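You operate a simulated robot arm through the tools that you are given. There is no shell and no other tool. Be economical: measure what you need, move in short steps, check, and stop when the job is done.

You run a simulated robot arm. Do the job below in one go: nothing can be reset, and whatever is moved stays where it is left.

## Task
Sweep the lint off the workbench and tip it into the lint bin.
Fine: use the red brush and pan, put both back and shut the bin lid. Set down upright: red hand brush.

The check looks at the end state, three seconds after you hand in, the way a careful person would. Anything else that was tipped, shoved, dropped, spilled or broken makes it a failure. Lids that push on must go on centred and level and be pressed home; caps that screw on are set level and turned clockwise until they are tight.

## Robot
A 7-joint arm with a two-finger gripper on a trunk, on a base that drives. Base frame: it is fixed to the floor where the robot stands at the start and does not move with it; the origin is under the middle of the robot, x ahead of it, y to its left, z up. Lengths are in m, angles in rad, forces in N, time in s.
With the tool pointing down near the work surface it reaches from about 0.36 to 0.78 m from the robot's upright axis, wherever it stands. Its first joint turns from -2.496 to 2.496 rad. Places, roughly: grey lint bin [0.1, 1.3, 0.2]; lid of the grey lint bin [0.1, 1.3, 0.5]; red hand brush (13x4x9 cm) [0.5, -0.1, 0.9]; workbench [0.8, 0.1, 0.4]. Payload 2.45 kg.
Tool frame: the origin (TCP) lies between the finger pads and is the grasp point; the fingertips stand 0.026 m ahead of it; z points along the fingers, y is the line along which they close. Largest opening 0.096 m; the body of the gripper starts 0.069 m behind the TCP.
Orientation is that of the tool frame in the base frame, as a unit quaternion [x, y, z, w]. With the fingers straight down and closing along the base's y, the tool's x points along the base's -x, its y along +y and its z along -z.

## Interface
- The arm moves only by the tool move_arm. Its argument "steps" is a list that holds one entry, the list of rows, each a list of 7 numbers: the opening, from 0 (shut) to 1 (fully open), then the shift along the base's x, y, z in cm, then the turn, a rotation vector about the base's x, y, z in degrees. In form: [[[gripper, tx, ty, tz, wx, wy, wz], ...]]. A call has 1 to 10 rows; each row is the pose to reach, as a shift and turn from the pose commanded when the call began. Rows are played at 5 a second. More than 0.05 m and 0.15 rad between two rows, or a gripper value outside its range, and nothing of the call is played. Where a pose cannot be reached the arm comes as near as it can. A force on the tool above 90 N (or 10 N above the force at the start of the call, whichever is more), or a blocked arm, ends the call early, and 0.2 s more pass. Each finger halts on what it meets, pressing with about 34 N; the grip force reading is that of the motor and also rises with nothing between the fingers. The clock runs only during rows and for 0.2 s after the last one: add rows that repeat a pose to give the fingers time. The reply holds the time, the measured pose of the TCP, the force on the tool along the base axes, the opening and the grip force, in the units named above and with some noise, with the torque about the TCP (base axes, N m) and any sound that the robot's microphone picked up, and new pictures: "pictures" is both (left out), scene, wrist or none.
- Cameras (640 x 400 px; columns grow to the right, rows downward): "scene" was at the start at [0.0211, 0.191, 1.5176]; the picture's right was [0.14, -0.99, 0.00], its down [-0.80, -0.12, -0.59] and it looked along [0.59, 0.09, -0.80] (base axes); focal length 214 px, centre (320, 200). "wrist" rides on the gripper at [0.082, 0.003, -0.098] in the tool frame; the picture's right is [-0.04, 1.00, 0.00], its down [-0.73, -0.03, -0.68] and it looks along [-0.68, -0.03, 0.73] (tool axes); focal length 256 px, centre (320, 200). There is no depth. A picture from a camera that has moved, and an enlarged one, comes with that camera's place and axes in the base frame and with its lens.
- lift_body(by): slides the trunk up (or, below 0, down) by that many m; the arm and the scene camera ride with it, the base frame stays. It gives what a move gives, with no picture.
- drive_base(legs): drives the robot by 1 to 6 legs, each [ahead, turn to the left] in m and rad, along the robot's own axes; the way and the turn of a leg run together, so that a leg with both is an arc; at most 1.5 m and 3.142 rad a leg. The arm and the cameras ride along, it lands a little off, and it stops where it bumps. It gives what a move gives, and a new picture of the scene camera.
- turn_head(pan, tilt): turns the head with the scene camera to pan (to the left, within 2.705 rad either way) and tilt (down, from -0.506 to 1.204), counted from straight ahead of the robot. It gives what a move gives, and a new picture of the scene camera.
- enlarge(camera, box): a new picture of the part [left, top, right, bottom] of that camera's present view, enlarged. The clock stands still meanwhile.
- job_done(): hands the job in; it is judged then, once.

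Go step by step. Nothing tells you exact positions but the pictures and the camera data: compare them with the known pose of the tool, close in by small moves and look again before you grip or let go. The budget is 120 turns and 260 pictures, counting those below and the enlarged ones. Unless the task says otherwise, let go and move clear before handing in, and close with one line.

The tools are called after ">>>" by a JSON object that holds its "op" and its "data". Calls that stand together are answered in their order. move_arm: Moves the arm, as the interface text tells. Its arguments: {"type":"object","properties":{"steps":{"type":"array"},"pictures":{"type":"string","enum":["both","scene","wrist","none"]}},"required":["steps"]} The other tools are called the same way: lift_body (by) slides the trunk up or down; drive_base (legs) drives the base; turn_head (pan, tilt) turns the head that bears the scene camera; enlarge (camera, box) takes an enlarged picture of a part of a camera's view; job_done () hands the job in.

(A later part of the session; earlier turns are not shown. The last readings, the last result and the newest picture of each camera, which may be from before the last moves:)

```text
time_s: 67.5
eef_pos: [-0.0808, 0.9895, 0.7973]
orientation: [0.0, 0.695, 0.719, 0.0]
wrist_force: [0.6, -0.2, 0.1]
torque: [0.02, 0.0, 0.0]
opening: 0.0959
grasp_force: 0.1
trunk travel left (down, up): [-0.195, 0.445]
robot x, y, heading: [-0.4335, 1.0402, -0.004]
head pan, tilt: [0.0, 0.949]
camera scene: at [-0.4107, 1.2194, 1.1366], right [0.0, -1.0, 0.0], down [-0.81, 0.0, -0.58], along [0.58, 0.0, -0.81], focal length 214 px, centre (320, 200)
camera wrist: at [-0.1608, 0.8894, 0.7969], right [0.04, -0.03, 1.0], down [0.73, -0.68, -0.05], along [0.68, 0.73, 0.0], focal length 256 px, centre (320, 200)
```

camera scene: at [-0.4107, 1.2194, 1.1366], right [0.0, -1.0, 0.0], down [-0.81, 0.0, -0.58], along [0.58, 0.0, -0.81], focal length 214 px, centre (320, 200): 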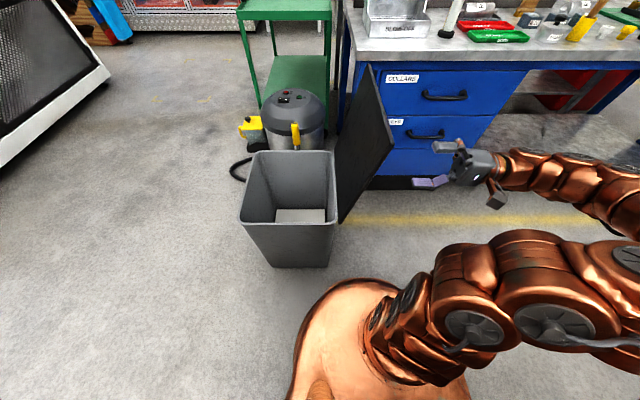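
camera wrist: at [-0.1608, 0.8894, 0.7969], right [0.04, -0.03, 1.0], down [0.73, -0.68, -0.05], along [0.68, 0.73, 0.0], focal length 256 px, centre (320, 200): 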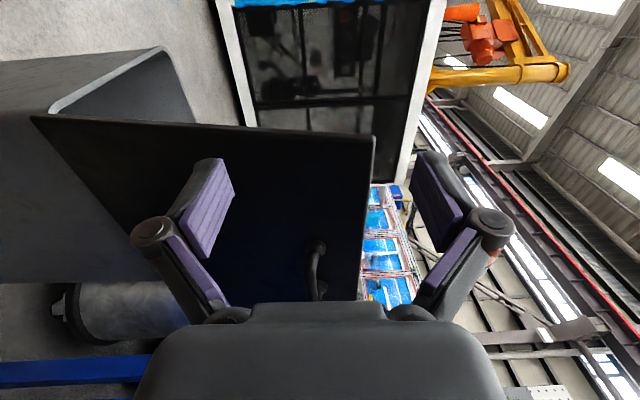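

Clear of the lid. I'll raise the trunk and turn the tool back down.

>>> {"op": "lift_body", "data": {"by": 0.38}}

>>> {"op": "move_arm", "data": {"steps": [[[1, 0.5, 0, 0, -8.5, 0, 0], [1, 1, 0, 0, -17, 0, 0], [1, 1.5, 0, 0, -25.5, 0, 0], [1, 2, 0, 0, -34, 0, 0], [1, 2, 0, 0, -42.5, 0, 0], [1, 2, 0, 0, -51, 0, 0], [1, 2, 0, 0, -59.5, 0, 0], [1, 2, 0, 0, -68, 0, 0], [1, 2, 0, 0, -76.5, 0, 0], [1, 2, 0, 0, -85, 0, 0]]], "pictures": "scene"}}

```text
time_s: 71.2
eef_pos: [-0.0801, 0.9871, 1.1777]
orientation: [-0.001, 0.694, 0.72, 0.001]
wrist_force: [-0.2, 0.8, 0.8]
torque: [0.02, 0.02, 0.0]
opening: 0.0957
grasp_force: 0.0
trunk travel left (down, up): [-0.575, 0.065]
robot x, y, heading: [-0.431, 1.0401, -0.005]
head pan, tilt: [0.0, 0.949]
```

```text
time_s: 73.4
eef_pos: [-0.0601, 0.987, 1.1782]
orientation: [-0.001, 0.998, 0.062, -0.001]
wrist_force: [-0.3, -0.1, 0.3]
torque: [0.06, 0.01, -0.01]
opening: 0.0958
grasp_force: 0.1
trunk travel left (down, up): [-0.575, 0.065]
robot x, y, heading: [-0.4304, 1.0371, 0.002]
head pan, tilt: [0.0, 0.949]
camera scene: at [-0.4108, 1.2193, 1.5166], right [0.0, -1.0, 0.0], down [-0.81, 0.0, -0.58], along [0.58, 0.0, -0.81], focal length 214 px, centre (320, 200)
```

scene: 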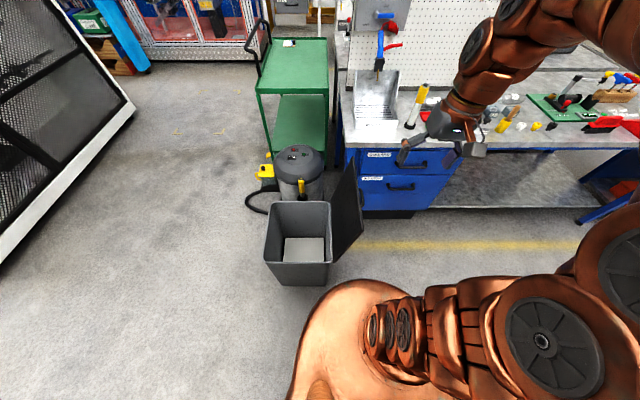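

>>> {"op": "drive_base", "data": {"legs": [[0, -1.27], [1.455, 0], [0, 1.27]]}}

>>> {"op": "turn_head", "data": {"pan": -0.15, "tilt": 0.9}}

```text
time_s: 87.1
eef_pos: [0.3395, -0.4157, 1.1794]
orientation: [-0.004, 0.998, 0.062, 0.0]
wrist_force: [0.4, -0.3, 0.2]
torque: [0.0, -0.04, -0.01]
opening: 0.0958
grasp_force: 0.0
trunk travel left (down, up): [-0.575, 0.065]
robot x, y, heading: [-0.0315, -0.3622, 0.004]
head pan, tilt: [0.0, 0.949]
camera scene: at [-0.0127, -0.1853, 1.5165], right [0.0, -1.0, 0.0], down [-0.81, 0.0, -0.58], along [0.58, 0.0, -0.81], focal length 214 px, centre (320, 200)
```

scene: 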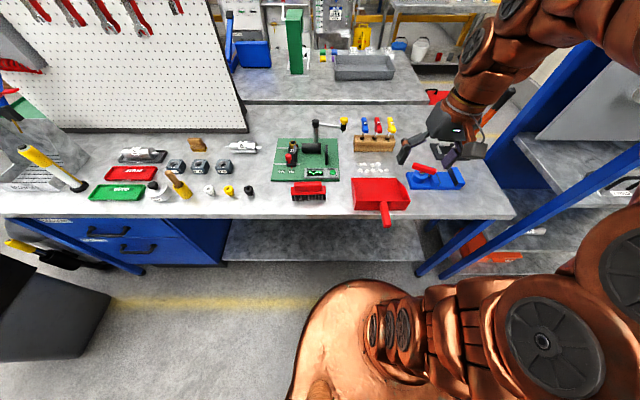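

```text
time_s: 87.8
eef_pos: [0.3389, -0.4155, 1.1787]
orientation: [-0.003, 0.998, 0.062, -0.001]
wrist_force: [-0.1, -0.3, 0.6]
torque: [0.02, 0.0, 0.01]
opening: 0.0961
grasp_force: 0.0
trunk travel left (down, up): [-0.575, 0.065]
robot x, y, heading: [-0.0314, -0.3688, 0.003]
head pan, tilt: [-0.15, 0.901]
camera scene: at [-0.0108, -0.1966, 1.5202], right [-0.15, -0.99, 0.0], down [-0.78, 0.11, -0.62], along [0.61, -0.09, -0.78], focal length 214 px, centre (320, 200)
```

scene: 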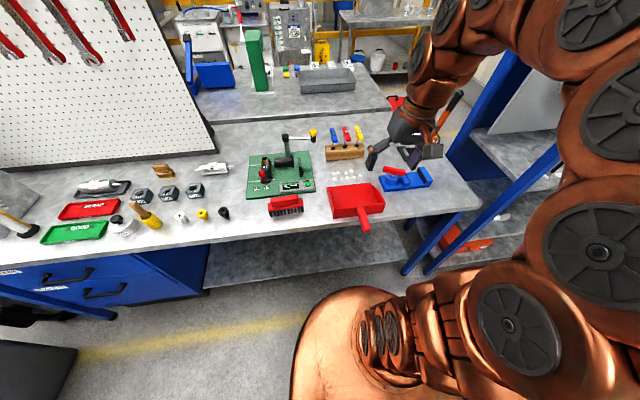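

Everything I need is visible from here. I'll zoom in for accurate measurements.

>>> {"op": "enlarge", "data": {"camera": "scene", "box": [235, 115, 445, 240]}}

>>> {"op": "enlarge", "data": {"camera": "wrist", "box": [0, 0, 640, 400]}}

```text
3.05 times, centred on (340, 178) of scene
camera zoom: at [-0.0108, -0.1966, 1.5202], right [-0.15, -0.99, 0.0], down [-0.78, 0.11, -0.62], along [0.61, -0.09, -0.78], focal length 654 px, centre (259, 269)
```

zoom: 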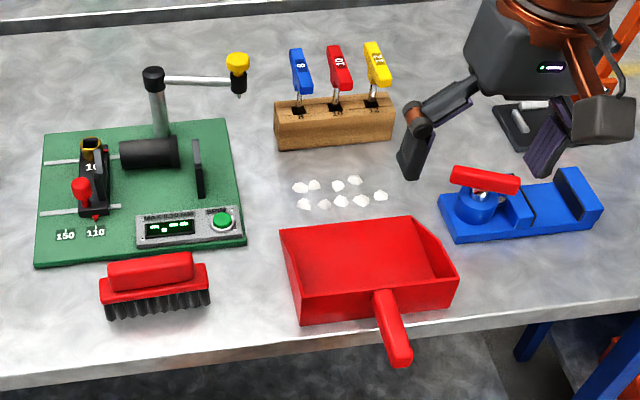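

```text
1.00 times, centred on (320, 200) of wrist (not enlarged: the box is as wide or as high as the picture)
camera zoom: at [0.2586, -0.4251, 1.2754], right [0.03, 0.99, 0.12], down [0.73, -0.11, 0.67], along [0.68, 0.07, -0.73], focal length 256 px, centre (320, 200)
```

zoom: 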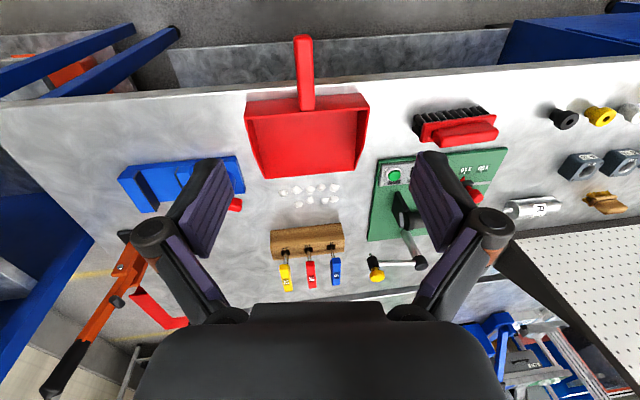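

I can see nine flakes in two rows, with the block behind them at x≈0.77. The brush is at about (0.485, −0.14), long axis along y. I'll level the tool and move above the brush, then yaw 90°.

>>> {"op": "move_arm", "data": {"steps": [[[1, 1.5, 3, -1, -3.5, 0, 0], [1, 3, 6, -2, -7.1, 0, 0], [1, 4.5, 9.5, -3, -7.1, 0, 0], [1, 6, 13, -4, -7.1, 0, 0], [1, 7.5, 16.5, -5, -7.1, 0, 0], [1, 9, 20, -6, -7.1, 0, 0], [1, 11, 23.5, -7, -7.1, 0, 0], [1, 13, 26, -8, -7.1, 0, 0], [1, 14.5, 27.5, -9, -7.1, 0, 0]]], "pictures": "none"}}

>>> {"op": "move_arm", "data": {"steps": [[[1, 0, 0, 0, 0, 0, 8.5], [1, 0, 0, 0, 0, 0, 17], [1, 0, 0, 0, 0, 0, 25.5], [1, 0, 0, 0, 0, 0, 34], [1, 0, 0, 0, 0, 0, 42.5], [1, 0, 0, 0, 0, 0, 51], [1, 0, 0, 0, 0, 0, 59.5], [1, 0, 0, 0, 0, 0, 68], [1, 0, 0, 0, 0, 0, 76.5], [1, 0, 0, 0, 0, 0, 85]]], "pictures": "both"}}

```text
time_s: 89.8
eef_pos: [0.4892, -0.1404, 1.0856]
orientation: [-0.003, 1.0, 0.0, -0.001]
wrist_force: [0.3, 0.1, 0.3]
torque: [0.0, 0.0, -0.02]
opening: 0.0959
grasp_force: 0.0
trunk travel left (down, up): [-0.575, 0.065]
robot x, y, heading: [-0.0344, -0.3632, 0.005]
head pan, tilt: [-0.15, 0.901]
```

```text
time_s: 92.0
eef_pos: [0.4846, -0.1406, 1.088]
orientation: [-0.679, 0.734, 0.0, -0.001]
wrist_force: [0.3, -0.3, 0.0]
torque: [0.01, -0.01, 0.01]
opening: 0.0959
grasp_force: 0.1
trunk travel left (down, up): [-0.575, 0.065]
robot x, y, heading: [-0.0334, -0.3609, 0.003]
head pan, tilt: [-0.15, 0.901]
camera scene: at [-0.0107, -0.1965, 1.5202], right [-0.15, -0.99, 0.0], down [-0.78, 0.11, -0.62], along [0.61, -0.09, -0.78], focal length 214 px, centre (320, 200)
camera wrist: at [0.4758, -0.2217, 1.1861], right [-0.99, 0.12, 0.0], down [0.09, 0.73, 0.68], along [0.08, 0.67, -0.74], focal length 256 px, centre (320, 200)
```

scene: 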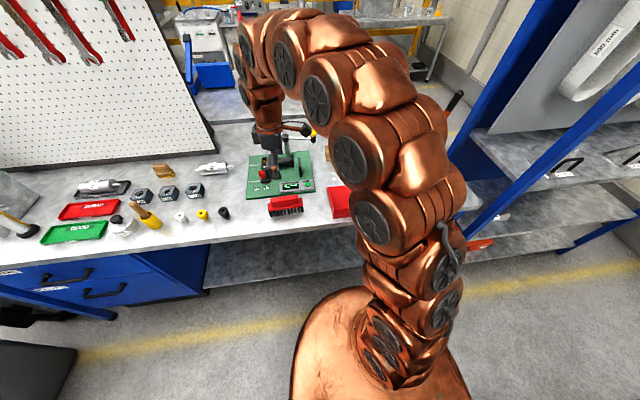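
wrist: 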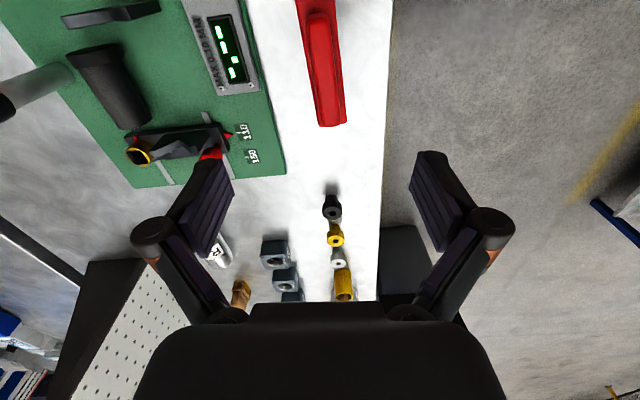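

>>> {"op": "move_arm", "data": {"steps": [[[1, -0.2, 0, -3, 0, 0, 4.5], [1, -0.2, 0, -6, 0, 0, 4.5], [1, -0.2, 0, -9, 0, 0, 4.5], [1, -0.2, 0, -12, 0, 0, 4.5]]], "pictures": "both"}}

```text
time_s: 93.0
eef_pos: [0.483, -0.143, 0.9683]
orientation: [-0.706, 0.708, -0.001, -0.001]
wrist_force: [0.2, -0.7, 0.1]
torque: [0.03, 0.04, -0.02]
opening: 0.0961
grasp_force: 0.1
trunk travel left (down, up): [-0.575, 0.065]
robot x, y, heading: [-0.0328, -0.3649, 0.004]
head pan, tilt: [-0.15, 0.901]
camera scene: at [-0.0108, -0.1965, 1.5202], right [-0.15, -0.99, 0.0], down [-0.78, 0.11, -0.62], along [0.61, -0.09, -0.78], focal length 214 px, centre (320, 200)
camera wrist: at [0.4803, -0.2245, 1.0664], right [-1.0, 0.04, 0.0], down [0.03, 0.73, 0.68], along [0.03, 0.68, -0.74], focal length 256 px, centre (320, 200)
```

scene: 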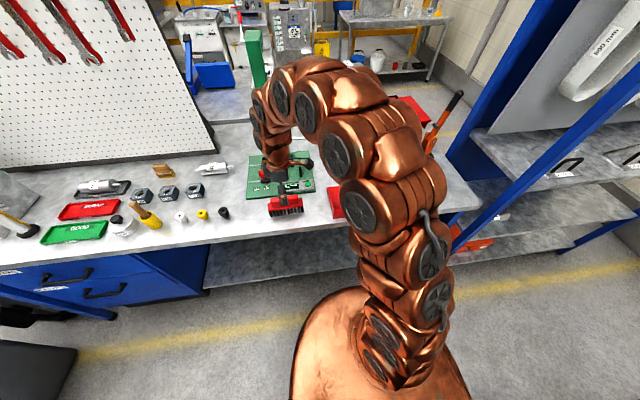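
wrist: 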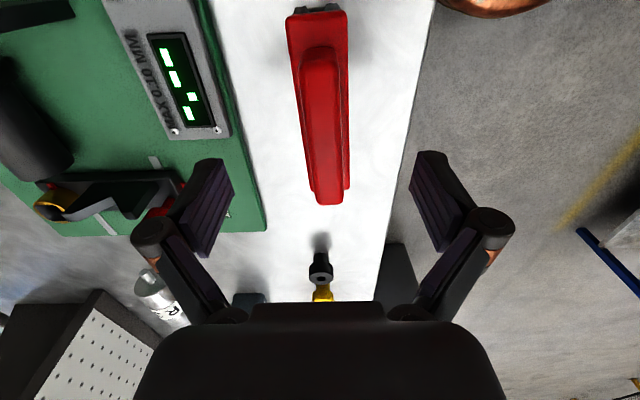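

The handle ridge is centred at (0.481, −0.137), top ≈0.915. I'll go down so the fingertips flank the ridge just above the block, then close.

>>> {"op": "move_arm", "data": {"steps": [[[1, -0.2, 0.5, -2.5, 0, 0, 0], [1, -0.2, 0.5, -4, 0, 0, 0], [1, -0.2, 0.5, -5.0, 0, 0, 0], [0.7, -0.2, 0.5, -5.0, 0, 0, 0], [0.4, -0.2, 0.5, -5.0, 0, 0, 0], [0.2, -0.2, 0.5, -5.0, 0, 0, 0], [0, -0.2, 0.5, -5.0, 0, 0, 0], [0, -0.2, 0.5, -5.0, 0, 0, 0], [0, -0.2, 0.5, -5.0, 0, 0, 0]]], "pictures": "both"}}

```text
time_s: 95.0
eef_pos: [0.4804, -0.1358, 0.9188]
orientation: [-0.707, 0.707, 0.0, -0.001]
wrist_force: [0.1, 0.9, 1.0]
torque: [-0.05, 0.02, -0.05]
opening: 0.0352
grasp_force: 34.2
trunk travel left (down, up): [-0.575, 0.065]
robot x, y, heading: [-0.0359, -0.3622, 0.002]
head pan, tilt: [-0.15, 0.901]
camera scene: at [-0.0108, -0.1964, 1.5202], right [-0.15, -0.99, 0.0], down [-0.78, 0.11, -0.62], along [0.61, -0.09, -0.78], focal length 214 px, centre (320, 200)
camera wrist: at [0.4782, -0.2177, 1.0161], right [-1.0, 0.04, 0.0], down [0.03, 0.73, 0.68], along [0.03, 0.68, -0.74], focal length 256 px, centre (320, 200)
```

scene: 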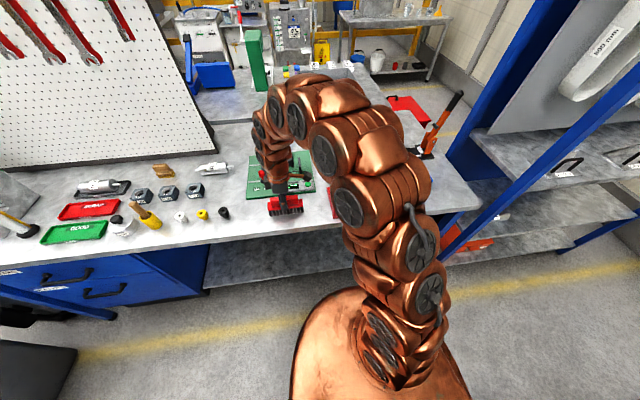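
wrist: 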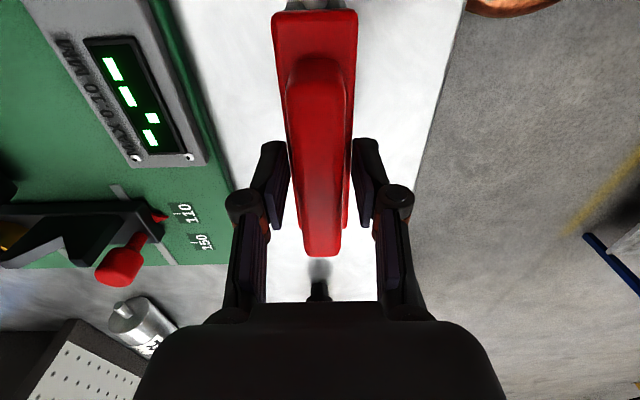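

The brush is held, and it sits on the bench when the TCP is at z 0.919. I'll lift it and carry it over the pan to a point behind the flakes.

>>> {"op": "move_arm", "data": {"steps": [[[0, 0, 0, 3, 0, 0, 0], [0, 0, 0, 7, 0, 0, 0], [0, 0, 0, 11, 0, 0, 0], [0, 0, -4.5, 12, 0, 0, 0], [0, 0, -9, 12, 0, 0, 0], [0, 0, -13.5, 12, 0, 0, 0], [0, 0, -18, 12, 0, 0, 0], [0, 0, -22.5, 12, 0, 0, 0], [0, 0, -26, 12, 0, 0, 0], [0, 0, -29.5, 12, 0, 0, 0]]], "pictures": "none"}}

>>> {"op": "move_arm", "data": {"steps": [[[0, 4.5, 0, 0, 0, 0, 0], [0, 9, 0, 0, 0, 0, 0], [0, 13.5, 0, 0, 0, 0, 0], [0, 18, 0, 0, 0, 0, 0], [0, 22, 0, 0, 0, 0, 0], [0, 24.2, 0, 0, 0, 0, 0]]], "pictures": "both"}}

```text
time_s: 97.2
eef_pos: [0.4787, -0.4309, 1.0369]
orientation: [-0.706, 0.708, 0.0, -0.002]
wrist_force: [0.4, -0.5, -0.2]
torque: [-0.02, 0.01, -0.01]
opening: 0.0354
grasp_force: 34.0
trunk travel left (down, up): [-0.575, 0.065]
robot x, y, heading: [-0.0319, -0.3652, 0.003]
head pan, tilt: [-0.15, 0.901]
```

```text
time_s: 98.6
eef_pos: [0.7114, -0.4296, 1.041]
orientation: [0.707, -0.707, 0.0, 0.001]
wrist_force: [-7.0, 1.1, 0.1]
torque: [-0.06, 0.45, -0.25]
opening: 0.0355
grasp_force: 34.1
out of reach, approached as far as the arm can: row 6
trunk travel left (down, up): [-0.575, 0.065]
robot x, y, heading: [-0.0335, -0.3648, 0.001]
head pan, tilt: [-0.15, 0.901]
camera scene: at [-0.011, -0.1965, 1.5203], right [-0.15, -0.99, 0.0], down [-0.78, 0.11, -0.62], along [0.61, -0.09, -0.78], focal length 214 px, centre (320, 200)
camera wrist: at [0.708, -0.5118, 1.1388], right [-1.0, 0.04, 0.0], down [0.03, 0.73, 0.68], along [0.03, 0.68, -0.73], focal length 256 px, centre (320, 200)
```

scene: 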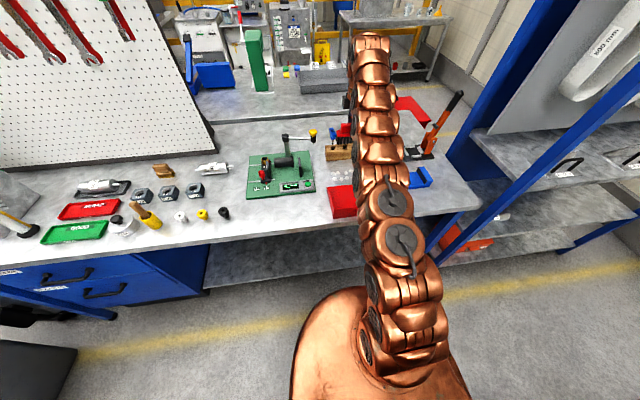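
wrist: 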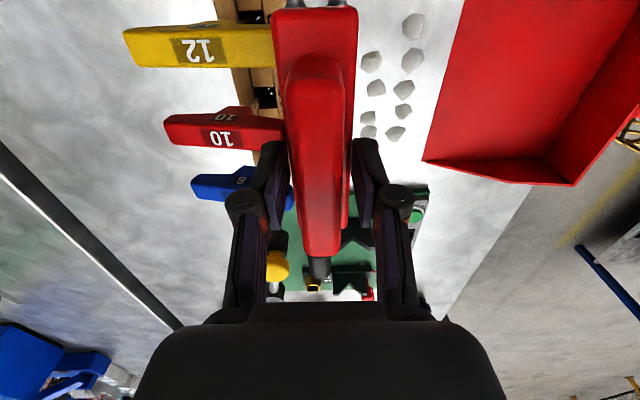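

Slightly out of reach. I'll pull the arm back 10 cm, drive ahead 9 cm and extend again.

>>> {"op": "move_arm", "data": {"steps": [[[0, -4.5, 0, 0, 0, 0, 0], [0, -9, 0, 0, 0, 0, 0], [0, -13, 0, 0, 0, 0, 0]]], "pictures": "none"}}

>>> {"op": "drive_base", "data": {"legs": [[0.09, 0]]}}

```text
time_s: 99.4
eef_pos: [0.5813, -0.4298, 1.0355]
orientation: [-0.706, 0.708, -0.001, 0.0]
wrist_force: [-0.7, -0.3, -5.2]
torque: [-0.08, 0.02, 0.02]
opening: 0.0213
grasp_force: 34.0
trunk travel left (down, up): [-0.575, 0.065]
robot x, y, heading: [-0.0343, -0.3619, 0.006]
head pan, tilt: [-0.15, 0.901]
```

```text
time_s: 100.5
eef_pos: [0.673, -0.4313, 1.0381]
orientation: [-0.706, 0.709, 0.0, -0.001]
wrist_force: [1.1, 0.4, -1.3]
torque: [-0.01, -0.04, -0.04]
opening: 0.0215
grasp_force: 34.3
trunk travel left (down, up): [-0.575, 0.065]
robot x, y, heading: [0.0563, -0.367, 0.005]
head pan, tilt: [-0.15, 0.901]
camera scene: at [0.0822, -0.1964, 1.5202], right [-0.15, -0.99, 0.0], down [-0.78, 0.12, -0.62], along [0.61, -0.09, -0.78], focal length 214 px, centre (320, 200)
```

scene: 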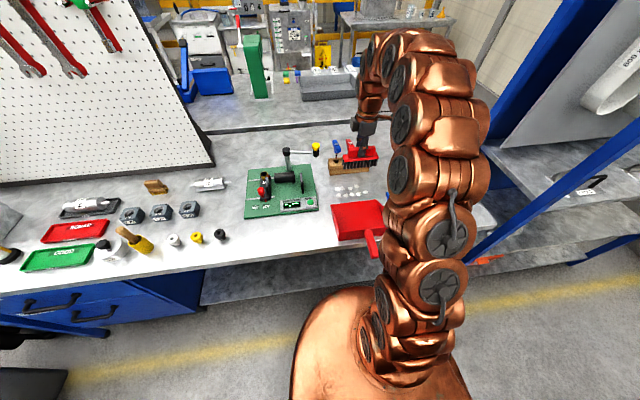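

The opening went from 35 to 21 mm, so the brush may have shifted in the grip. I need to look.

>>> {"op": "enlarge", "data": {"camera": "scene", "box": [310, 110, 410, 200]}}

>>> {"op": "enlarge", "data": {"camera": "wrist", "box": [0, 0, 640, 400]}}

```text
4.44 times, centred on (360, 155) of scene
camera zoom: at [0.0822, -0.1964, 1.5202], right [-0.15, -0.99, 0.0], down [-0.78, 0.12, -0.62], along [0.61, -0.09, -0.78], focal length 953 px, centre (142, 400)
```

zoom: 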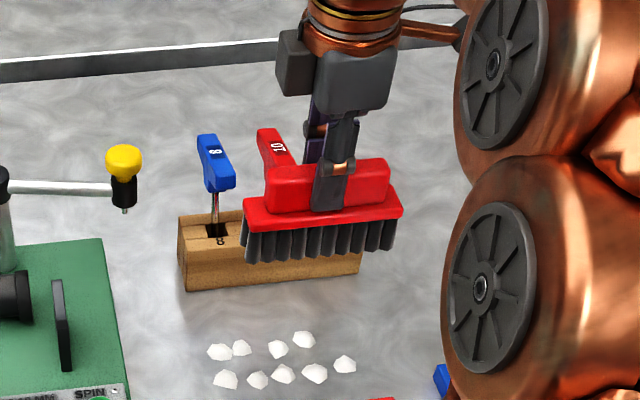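

```text
1.00 times, centred on (320, 200) of wrist (not enlarged: the box is as wide or as high as the picture)
camera zoom: at [0.6701, -0.5122, 1.1344], right [-1.0, 0.04, 0.0], down [0.03, 0.73, 0.68], along [0.03, 0.68, -0.74], focal length 256 px, centre (320, 200)
```

zoom: 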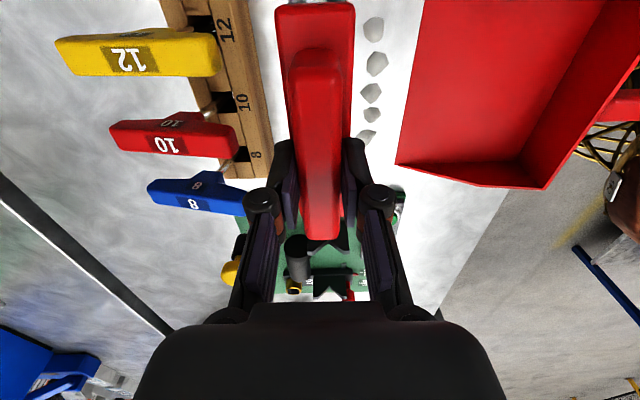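

The fingers had been on the block's flange; they've now settled on the narrower ridge, resting just above the block, and the brush hangs level about 1 cm lower. I'll extend behind the flakes and descend.

>>> {"op": "move_arm", "data": {"steps": [[[0, 2.5, 0.1, 0, 0, 0, 0], [0, 5.0, 0.1, 0, 0, 0, 0], [0, 5.0, 0.1, -3, 0, 0, 0], [0, 5.0, 0.1, -6, 0, 0, 0], [0, 5.0, 0.1, -8, 0, 0, 0], [0, 5.0, 0.1, -9, 0, 0, 0]]], "pictures": "both"}}

```text
time_s: 101.7
eef_pos: [0.7321, -0.4286, 0.9652]
orientation: [-0.706, 0.708, -0.007, 0.004]
wrist_force: [-10.9, 0.1, 46.8]
torque: [0.3, -0.16, 0.09]
opening: 0.0272
grasp_force: 33.2
trunk travel left (down, up): [-0.575, 0.065]
robot x, y, heading: [0.0615, -0.3607, -0.001]
head pan, tilt: [-0.15, 0.901]
stopped in row 6: the force on the tool passed its limit at 124 N (the readings are from after the stop); the commanded pose is now the measured one
camera scene: at [0.079, -0.1962, 1.5203], right [-0.15, -0.99, 0.0], down [-0.77, 0.12, -0.62], along [0.62, -0.09, -0.78], focal length 214 px, centre (320, 200)
camera wrist: at [0.7276, -0.5105, 1.0625], right [-1.0, 0.04, -0.02], down [0.02, 0.74, 0.68], along [0.04, 0.68, -0.74], focal length 256 px, centre (320, 200)
```

scene: 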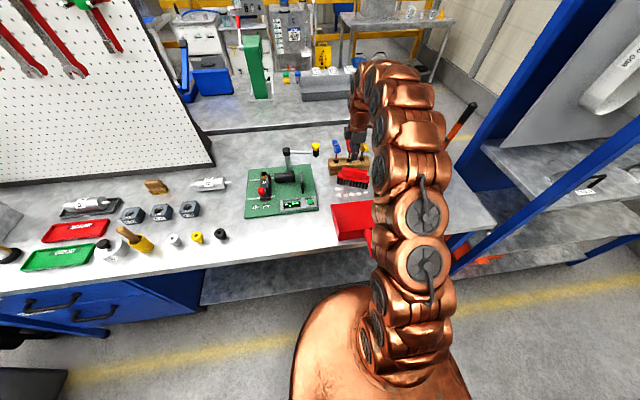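
wrist: 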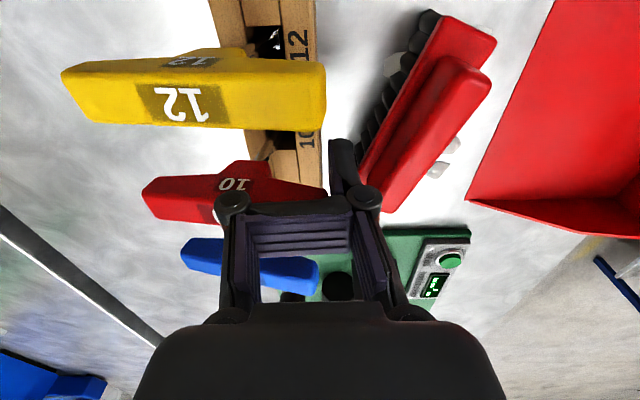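

The brush has come out of the fingers. I'll look closely before doing anything else.

>>> {"op": "enlarge", "data": {"camera": "wrist", "box": [180, 0, 520, 320]}}

>>> {"op": "enlarge", "data": {"camera": "scene", "box": [310, 110, 410, 250]}}

```text
1.25 times, centred on (350, 160) of wrist
camera zoom: at [0.7276, -0.5105, 1.0625], right [-1.0, 0.04, -0.02], down [0.02, 0.74, 0.68], along [0.04, 0.68, -0.74], focal length 320 px, centre (282, 250)
```

zoom: 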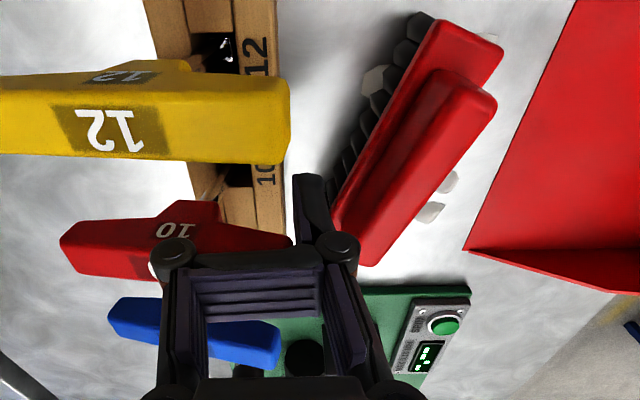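

```text
2.86 times, centred on (360, 180) of scene
camera zoom: at [0.079, -0.1962, 1.5203], right [-0.15, -0.99, 0.0], down [-0.77, 0.12, -0.62], along [0.62, -0.09, -0.78], focal length 613 px, centre (206, 257)
```

zoom: 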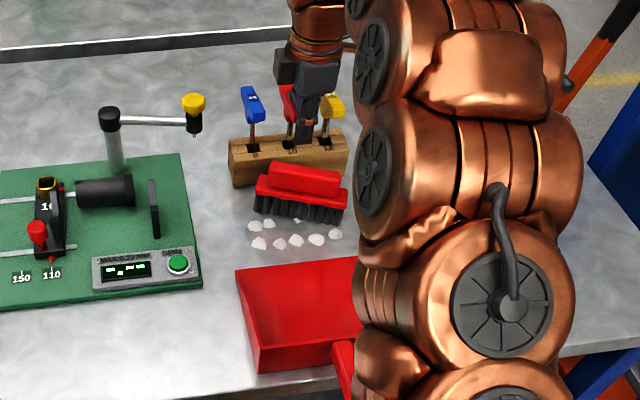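

The fingertip came down on the red T-handle, whose bar overhangs toward the flakes (x≈0.73), and that popped the brush out. The brush stands on its bristles behind the flakes. I'll raise straight up without opening.

>>> {"op": "move_arm", "data": {"steps": [[[0.26, 0, 0, 0.5, 0, 0, 0], [0.26, 0, 0, 1.0, 0, 0, 0], [0.26, 0, 0, 2, 0, 0, 0], [0.26, 0, 0, 4, 0, 0, 0], [0.26, 0, 0, 7, 0, 0, 0], [0.26, 0, 0, 10, 0, 0, 0]]], "pictures": "both"}}

```text
time_s: 103.1
eef_pos: [0.7304, -0.4315, 1.062]
orientation: [-0.706, 0.708, -0.003, 0.002]
wrist_force: [0.1, 0.1, 0.5]
torque: [-0.02, 0.01, 0.03]
opening: 0.0279
grasp_force: 0.2
trunk travel left (down, up): [-0.575, 0.065]
robot x, y, heading: [0.0592, -0.3639, -0.003]
head pan, tilt: [-0.15, 0.901]
camera scene: at [0.0824, -0.1964, 1.5202], right [-0.15, -0.99, 0.0], down [-0.78, 0.12, -0.62], along [0.61, -0.09, -0.78], focal length 214 px, centre (320, 200)
camera wrist: at [0.7269, -0.5132, 1.1595], right [-1.0, 0.04, -0.01], down [0.03, 0.73, 0.68], along [0.03, 0.68, -0.74], focal length 256 px, centre (320, 200)
```

scene: 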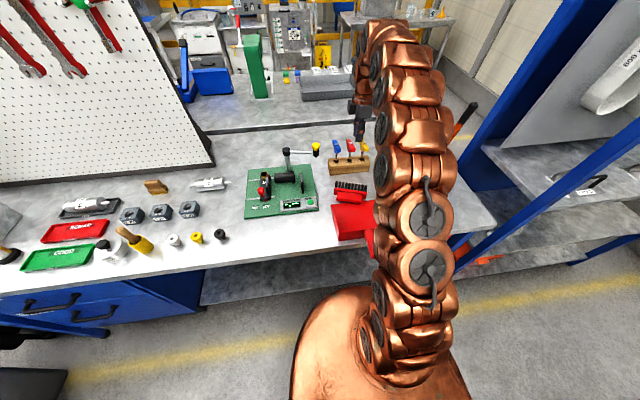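
wrist: 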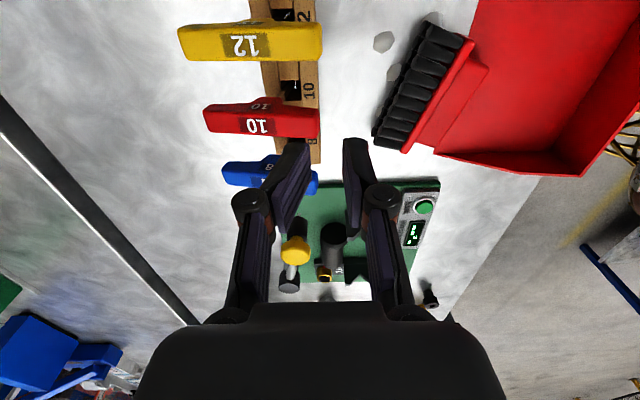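

>>> {"op": "enlarge", "data": {"camera": "scene", "box": [315, 120, 415, 250]}}

>>> {"op": "enlarge", "data": {"camera": "wrist", "box": [180, 0, 560, 200]}}

```text
3.08 times, centred on (365, 185) of scene
camera zoom: at [0.0824, -0.1964, 1.5202], right [-0.15, -0.99, 0.0], down [-0.78, 0.12, -0.62], along [0.61, -0.09, -0.78], focal length 660 px, centre (182, 246)
```

zoom: 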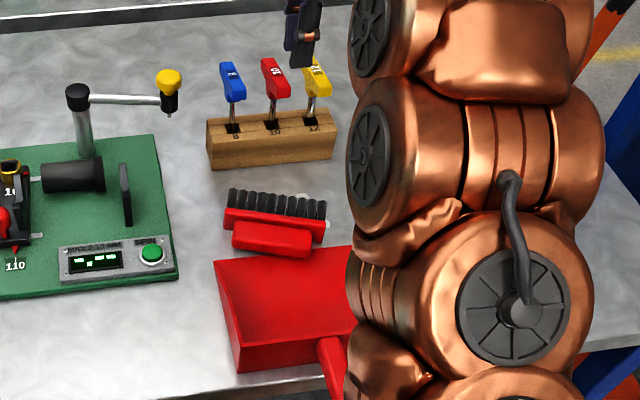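

```text
1.68 times, centred on (370, 100) of wrist
camera zoom: at [0.7269, -0.5132, 1.1595], right [-1.0, 0.04, -0.01], down [0.03, 0.73, 0.68], along [0.03, 0.68, -0.74], focal length 431 px, centre (236, 368)
```

zoom: 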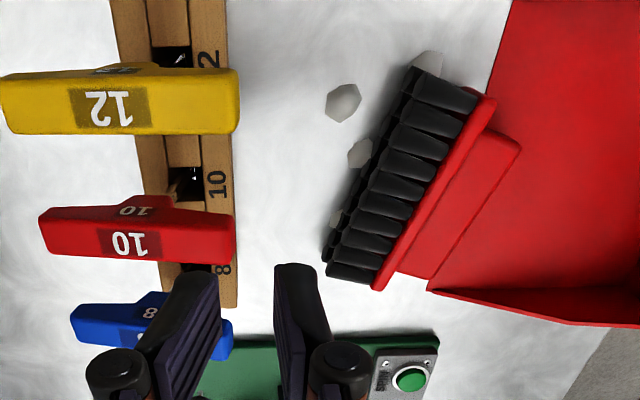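

The brush tipped onto its side: bristles toward +x, long axis about 18° off y. Its ridge is about 4 cm tall with a rounded top, so my first grip was too shallow. My plan is to pinch its free +y end (slab to bristle tips), lay it at the bench's front edge with the ridge overhanging, and regrip the ridge properly there.

>>> {"op": "move_arm", "data": {"steps": [[[0.4, -3, 3, 0, 0, 0, -6], [0.5, -6, 6, 0, 0, 0, -12], [0.6, -8.9, 9.9, 0, 0, 0, -18.5], [0.68, -8.9, 9.9, -4, 0, 0, -18.5], [0.68, -8.9, 9.9, -8, 0, 0, -18.5], [0.68, -8.9, 9.9, -11, 0, 0, -18.5]]], "pictures": "both"}}

>>> {"op": "enlarge", "data": {"camera": "wrist", "box": [180, 0, 560, 240]}}

```text
time_s: 104.5
eef_pos: [0.643, -0.3312, 0.9531]
orientation: [-0.583, 0.813, -0.005, 0.003]
wrist_force: [-0.7, 1.0, -0.8]
torque: [-0.01, 0.0, 0.01]
opening: 0.0651
grasp_force: 0.0
trunk travel left (down, up): [-0.575, 0.065]
robot x, y, heading: [0.0551, -0.3662, 0.0]
head pan, tilt: [-0.15, 0.901]
camera scene: at [0.0821, -0.1964, 1.5202], right [-0.15, -0.99, 0.0], down [-0.78, 0.12, -0.62], along [0.61, -0.09, -0.78], focal length 214 px, centre (320, 200)
camera wrist: at [0.613, -0.4076, 1.0502], right [-0.93, 0.36, -0.01], down [0.26, 0.69, 0.68], along [0.25, 0.63, -0.73], focal length 256 px, centre (320, 200)
```

scene: 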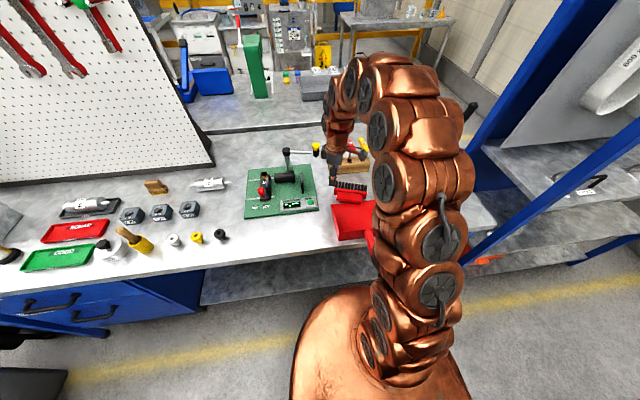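
wrist: 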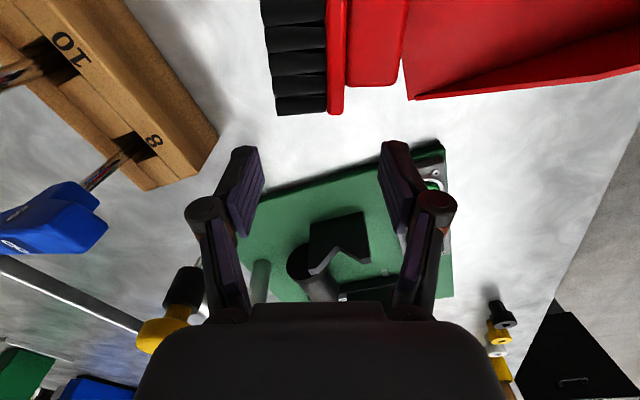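

```text
1.67 times, centred on (370, 120) of wrist
camera zoom: at [0.613, -0.4076, 1.0502], right [-0.93, 0.36, -0.01], down [0.26, 0.69, 0.68], along [0.25, 0.63, -0.73], focal length 427 px, centre (237, 333)
```

zoom: 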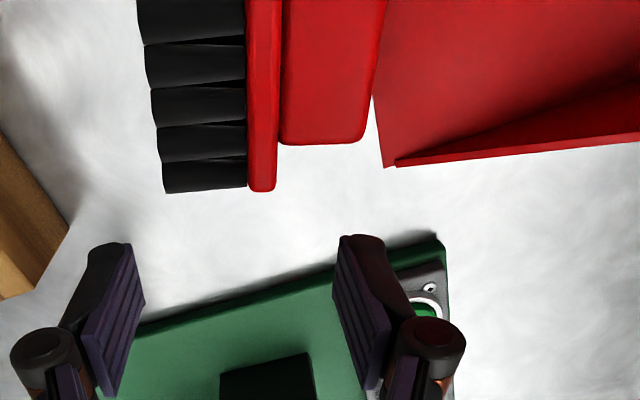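

Alignment is good. The slab-and-bristle end spans about 5.2 cm, centred at (0.651, −0.335). Going down to grip it.

>>> {"op": "move_arm", "data": {"steps": [[[0.78, 0.8, -0.4, -3, 0, 0, 0], [0.78, 0.8, -0.4, -6, 0, 0, 0], [0.78, 0.8, -0.4, -8, 0, 0, 0], [0.78, 0.8, -0.4, -9.6, 0, 0, 0]]], "pictures": "wrist"}}

```text
time_s: 105.5
eef_pos: [0.6543, -0.3334, 0.8578]
orientation: [-0.583, 0.812, -0.006, 0.004]
wrist_force: [-2.0, 0.5, 42.1]
torque: [-0.03, 0.0, 0.14]
opening: 0.097
grasp_force: 31.6
trunk travel left (down, up): [-0.575, 0.065]
robot x, y, heading: [0.0583, -0.3658, 0.002]
head pan, tilt: [-0.15, 0.901]
camera wrist: at [0.6239, -0.4106, 0.9553], right [-0.93, 0.36, -0.01], down [0.25, 0.69, 0.68], along [0.25, 0.63, -0.73], focal length 256 px, centre (320, 200)
```

wrist: 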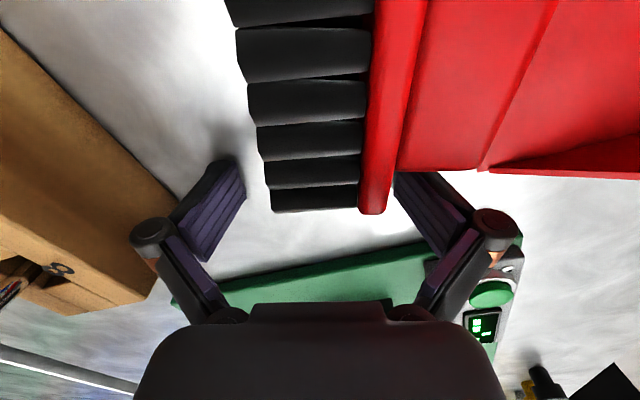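

>>> {"op": "move_arm", "data": {"steps": [[[0.78, 0, 0, 0.4, 0, 0, 0], [0.7, 0, 0.1, 0.8, 0, 0, 0], [0.55, 0, 0.1, 0.8, 0, 0, 0], [0.4, 0, 0.1, 0.8, 0, 0, 0], [0.2, 0, 0.1, 0.8, 0, 0, 0], [0, 0, 0.1, 0.8, 0, 0, 0], [0, 0, 0.1, 0.8, 0, 0, 0]]], "pictures": "wrist"}}

```text
time_s: 106.5
eef_pos: [0.643, -0.3304, 0.8745]
orientation: [-0.582, 0.813, -0.006, 0.005]
wrist_force: [-48.1, 16.0, 78.1]
torque: [0.97, 3.54, -0.17]
opening: 0.05
grasp_force: 40.8
trunk travel left (down, up): [-0.575, 0.065]
robot x, y, heading: [0.0581, -0.3634, 0.001]
head pan, tilt: [-0.15, 0.901]
stopped in row 4: the force on the tool passed its limit at 91 N (the readings are from after the stop); the commanded pose is now the measured one
camera wrist: at [0.6119, -0.4068, 0.9715], right [-0.93, 0.36, -0.02], down [0.25, 0.69, 0.68], along [0.26, 0.63, -0.73], focal length 256 px, centre (320, 200)
```

wrist: 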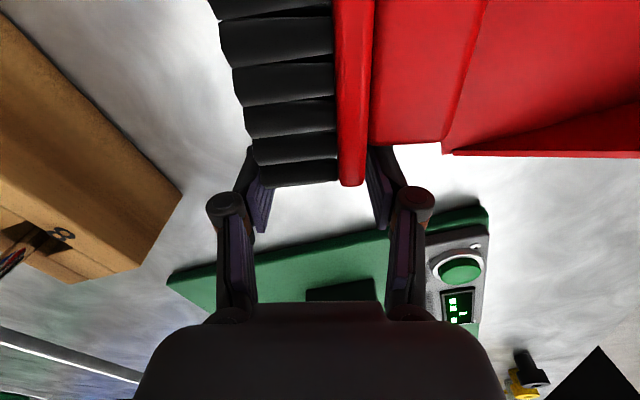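

It's gripped at 5 cm opening. The fingertips drop lower as they close, hence the force. I'll lift gently.

>>> {"op": "move_arm", "data": {"steps": [[[0, 0, 0, 0.5, 0, 0, 0], [0, 0, 0, 1, 0, 0, 0], [0, 0, 0, 1, 0, 0, 0], [0, 0, 0, 2.5, 0, 0, 0], [0, 0, 0, 4, 0, 0, 0]]], "pictures": "both"}}

```text
time_s: 107.7
eef_pos: [0.6525, -0.3338, 0.9045]
orientation: [-0.583, 0.812, -0.006, 0.004]
wrist_force: [-0.1, 0.0, -1.3]
torque: [0.08, -0.03, 0.01]
opening: 0.0453
grasp_force: 33.7
trunk travel left (down, up): [-0.575, 0.065]
robot x, y, heading: [0.0582, -0.3618, 0.001]
head pan, tilt: [-0.15, 0.901]
camera scene: at [0.0826, -0.1964, 1.52], right [-0.15, -0.99, 0.0], down [-0.78, 0.12, -0.62], along [0.61, -0.09, -0.78], focal length 214 px, centre (320, 200)
camera wrist: at [0.623, -0.4104, 1.001], right [-0.93, 0.36, -0.01], down [0.26, 0.69, 0.68], along [0.25, 0.63, -0.73], focal length 256 px, centre (320, 200)
```

scene: 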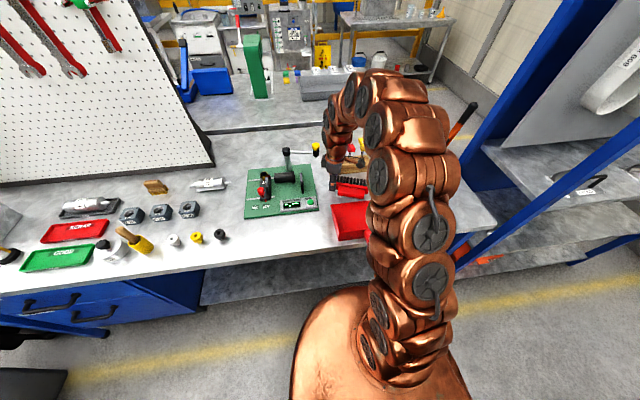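
wrist: 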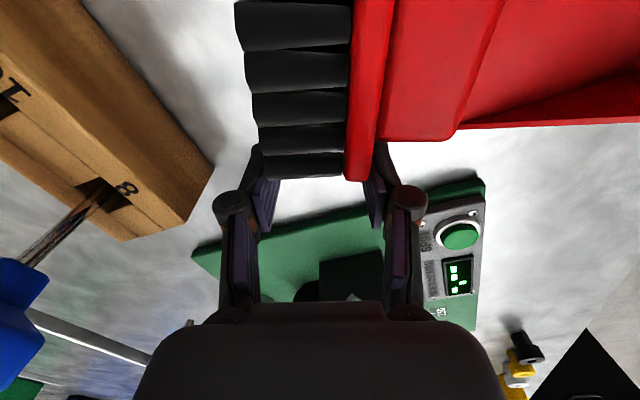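

The brush is held and weighs about 1.3 N. I'll lift it higher and go back over the pan toward the front edge, aligning it with y.

>>> {"op": "move_arm", "data": {"steps": [[[0, 0, 0, 4, 0, 0, 0], [0, 0, 0, 8, 0, 0, 0], [0, 0, 0, 12, 0, 0, 0], [0, -4, 2, 13, 0, 0, 4], [0, -8, 4, 13, 0, 0, 8], [0, -12, 6, 13, 0, 0, 12], [0, -16, 8, 13, 0, 0, 16], [0, -19, 11, 13, 0, 0, 19], [0, -20.5, 15, 13, 0, 0, 19], [0, -20.7, 19.5, 13, 0, 0, 19]]], "pictures": "none"}}

>>> {"op": "move_arm", "data": {"steps": [[[0, 0, 4, 0, 0, 0, 0], [0, 0, 6, 0, 0, 0, 0]]], "pictures": "both"}}

```text
time_s: 109.9
eef_pos: [0.4472, -0.1415, 1.0345]
orientation: [0.709, -0.705, 0.006, -0.005]
wrist_force: [-0.3, -0.5, -0.7]
torque: [0.14, -0.01, 0.01]
opening: 0.0453
grasp_force: 34.7
trunk travel left (down, up): [-0.575, 0.065]
robot x, y, heading: [0.0595, -0.3659, 0.002]
head pan, tilt: [-0.15, 0.901]
```

```text
time_s: 110.5
eef_pos: [0.445, -0.0805, 1.0327]
orientation: [0.709, -0.705, 0.005, -0.005]
wrist_force: [-0.9, -0.2, -1.4]
torque: [0.1, -0.03, 0.02]
opening: 0.0454
grasp_force: 33.8
trunk travel left (down, up): [-0.575, 0.065]
robot x, y, heading: [0.0557, -0.3642, 0.002]
head pan, tilt: [-0.15, 0.901]
camera scene: at [0.0823, -0.1965, 1.5202], right [-0.15, -0.99, 0.0], down [-0.78, 0.12, -0.62], along [0.61, -0.09, -0.78], focal length 214 px, centre (320, 200)
camera wrist: at [0.4428, -0.1621, 1.1308], right [-1.0, 0.04, -0.01], down [0.02, 0.73, 0.68], along [0.03, 0.68, -0.73], focal length 256 px, centre (320, 200)
```

scene: 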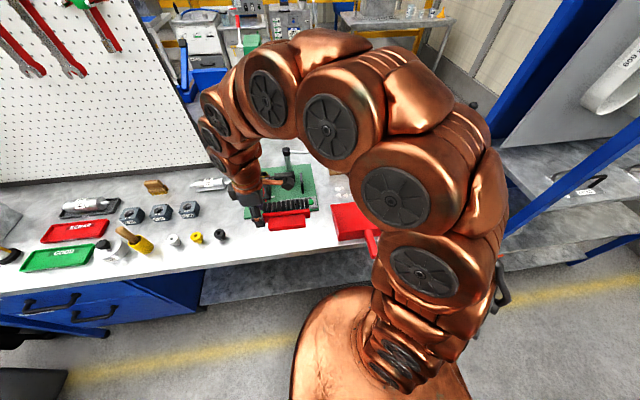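
wrist: 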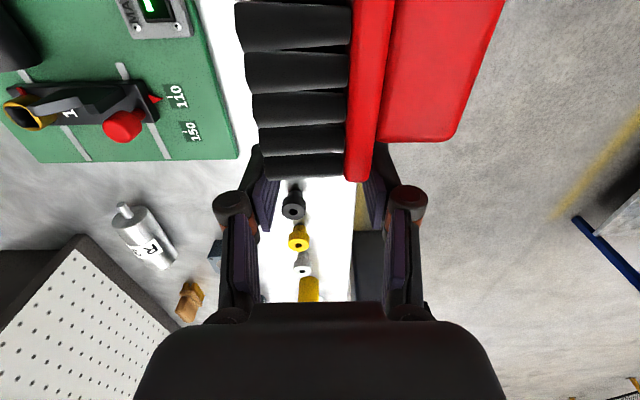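

The brush is now parallel to the bench edge (x≈0.40) with its ridge toward me. I'll lower it gently to rest there with the ridge overhanging.

>>> {"op": "move_arm", "data": {"steps": [[[0, 0.2, -0.5, -4, 0, 0, 0], [0, 0.2, -0.5, -8, 0, 0, 0], [0, 0.2, -0.5, -12, 0, 0, 0], [0, 0.2, -0.5, -14, 0, 0, 0], [0, 0.2, -0.5, -15, 0, 0, 0], [0, 0.2, -0.5, -15.5, 0, 0, 0]]], "pictures": "both"}}

```text
time_s: 111.9
eef_pos: [0.4474, -0.0822, 0.8804]
orientation: [0.709, -0.705, 0.005, -0.004]
wrist_force: [-0.8, -0.2, -1.9]
torque: [0.12, 0.0, 0.02]
opening: 0.0453
grasp_force: 33.9
trunk travel left (down, up): [-0.575, 0.065]
robot x, y, heading: [0.0594, -0.3668, 0.004]
head pan, tilt: [-0.15, 0.901]
camera scene: at [0.0823, -0.1962, 1.5202], right [-0.15, -0.99, 0.0], down [-0.78, 0.12, -0.62], along [0.61, -0.09, -0.78], focal length 214 px, centre (320, 200)
camera wrist: at [0.4444, -0.1647, 0.9775], right [-1.0, 0.04, -0.01], down [0.02, 0.73, 0.68], along [0.03, 0.68, -0.73], focal length 256 px, centre (320, 200)
```

scene: 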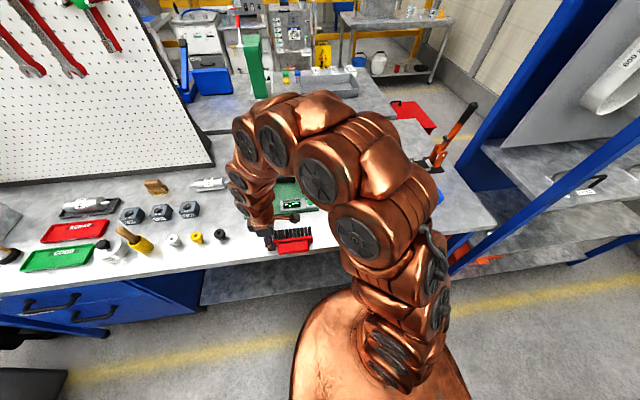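
wrist: 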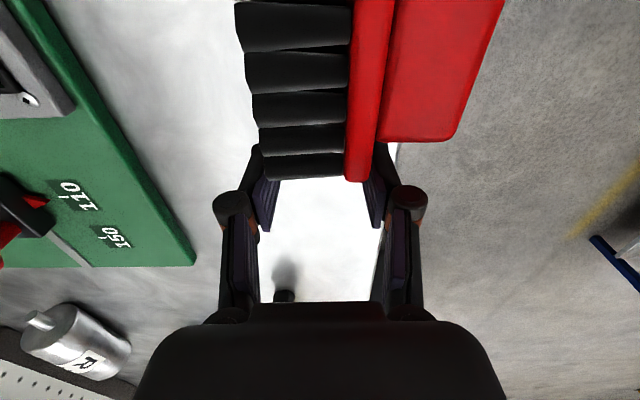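

>>> {"op": "move_arm", "data": {"steps": [[[0, 0, 0, -0.4, 0, 0, 0], [0, 0, 0, -0.8, 0, 0, 0], [0, 0, 0, -1.2, 0, 0, 0], [0, 0, 0, -1.4, 0, 0, 0]]], "pictures": "none"}}

>>> {"op": "enlarge", "data": {"camera": "scene", "box": [240, 200, 340, 270]}}

```text
time_s: 112.7
eef_pos: [0.4495, -0.0837, 0.8748]
orientation: [0.708, -0.706, 0.005, -0.011]
wrist_force: [-17.6, -13.4, 69.1]
torque: [-1.1, 2.37, 0.22]
opening: 0.0456
grasp_force: 34.2
trunk travel left (down, up): [-0.575, 0.065]
robot x, y, heading: [0.0567, -0.3683, 0.004]
head pan, tilt: [-0.15, 0.901]
stopped in row 4: the force on the tool passed its limit at 99 N (the readings are from after the stop); the commanded pose is now the measured one
```

```text
5.71 times, centred on (290, 235) of scene
camera zoom: at [0.0788, -0.1989, 1.5212], right [-0.15, -0.99, 0.0], down [-0.77, 0.12, -0.62], along [0.62, -0.09, -0.78], focal length 1226 px, centre (491, 0)
```

zoom: 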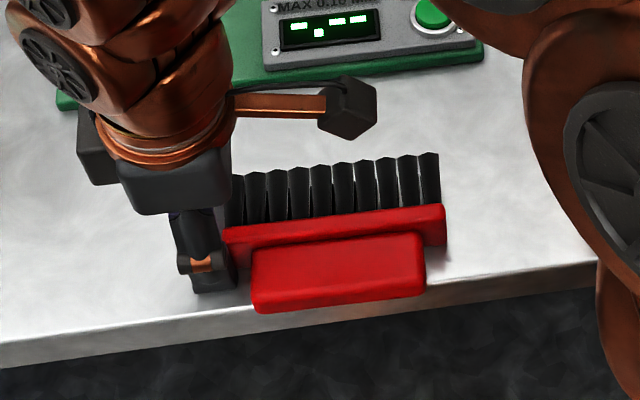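

Touching down, but the ridge overhangs only about 1.2 cm. I'll lift 6 mm, shift 1 cm toward me, and set it down again.

>>> {"op": "move_arm", "data": {"steps": [[[0, 0, 0, 0.6, 0, 0, 0], [0, 0, 0, 1.0, 0, 0, 0], [0, -0.5, 0, 1.0, 0, 0, 0], [0, -1.1, 0, 1.0, 0, 0, 0], [0, -1.1, 0, 0.5, 0, 0, 0], [0, -1.1, 0, 0.2, 0, 0, 0]]], "pictures": "none"}}

>>> {"op": "enlarge", "data": {"camera": "scene", "box": [240, 200, 340, 270]}}

```text
time_s: 114.1
eef_pos: [0.4386, -0.0817, 0.8751]
orientation: [0.709, -0.705, 0.005, -0.01]
wrist_force: [-1.4, -1.8, 28.1]
torque: [-0.2, 0.83, 0.02]
opening: 0.0455
grasp_force: 34.4
trunk travel left (down, up): [-0.575, 0.065]
robot x, y, heading: [0.0559, -0.3666, 0.002]
head pan, tilt: [-0.15, 0.901]
```

```text
5.71 times, centred on (290, 235) of scene
camera zoom: at [0.0812, -0.1971, 1.521], right [-0.15, -0.99, 0.0], down [-0.77, 0.12, -0.62], along [0.61, -0.09, -0.78], focal length 1226 px, centre (491, 0)
```

zoom: 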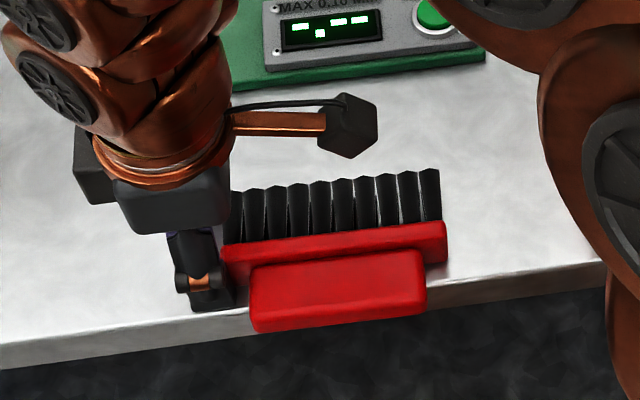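

Overhang is now about 2 cm. I'll release and lift away.

>>> {"op": "move_arm", "data": {"steps": [[[0.5, 0, 0, 0, 0, 0, 0], [0.55, 0, 0, 0, 0, 0, 0], [0.6, 0, 0, 0, 0, 0, 0], [0.65, 0, 0, 0.2, 0, 0, 0], [0.65, 0, 0, 2, 0, 0, 0], [0.65, 0, 0, 5, 0, 0, 0], [0.65, 0, 0, 9, 0, 0, 0], [0.65, 0, 0, 13, 0, 0, 0], [0.65, 0, 0, 17, 0, 0, 0]]], "pictures": "both"}}

```text
time_s: 116.1
eef_pos: [0.4416, -0.0792, 1.0454]
orientation: [0.709, -0.705, 0.004, -0.009]
wrist_force: [0.7, -0.2, -0.5]
torque: [0.0, 0.0, 0.02]
opening: 0.0624
grasp_force: 0.2
trunk travel left (down, up): [-0.575, 0.065]
robot x, y, heading: [0.0618, -0.364, 0.0]
head pan, tilt: [-0.15, 0.901]
camera scene: at [0.0823, -0.1962, 1.5201], right [-0.15, -0.99, 0.0], down [-0.78, 0.12, -0.62], along [0.61, -0.09, -0.78], focal length 214 px, centre (320, 200)
camera wrist: at [0.4372, -0.162, 1.1424], right [-1.0, 0.04, -0.02], down [0.01, 0.73, 0.68], along [0.04, 0.68, -0.73], focal length 256 px, centre (320, 200)
```

scene: 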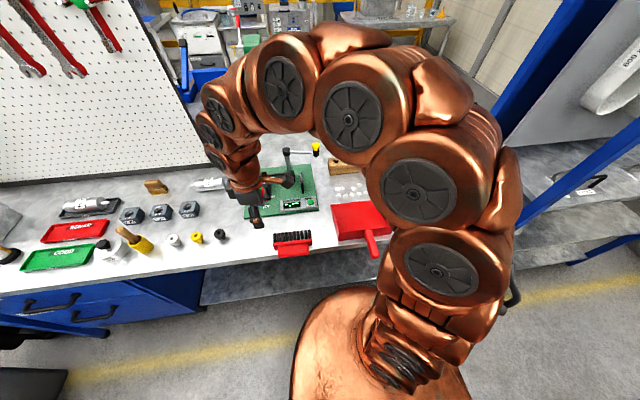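
wrist: 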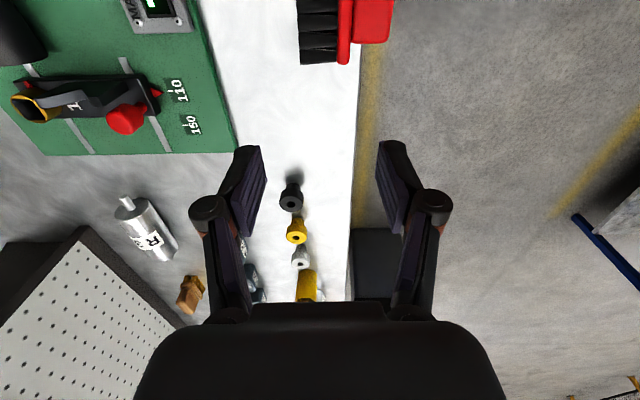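

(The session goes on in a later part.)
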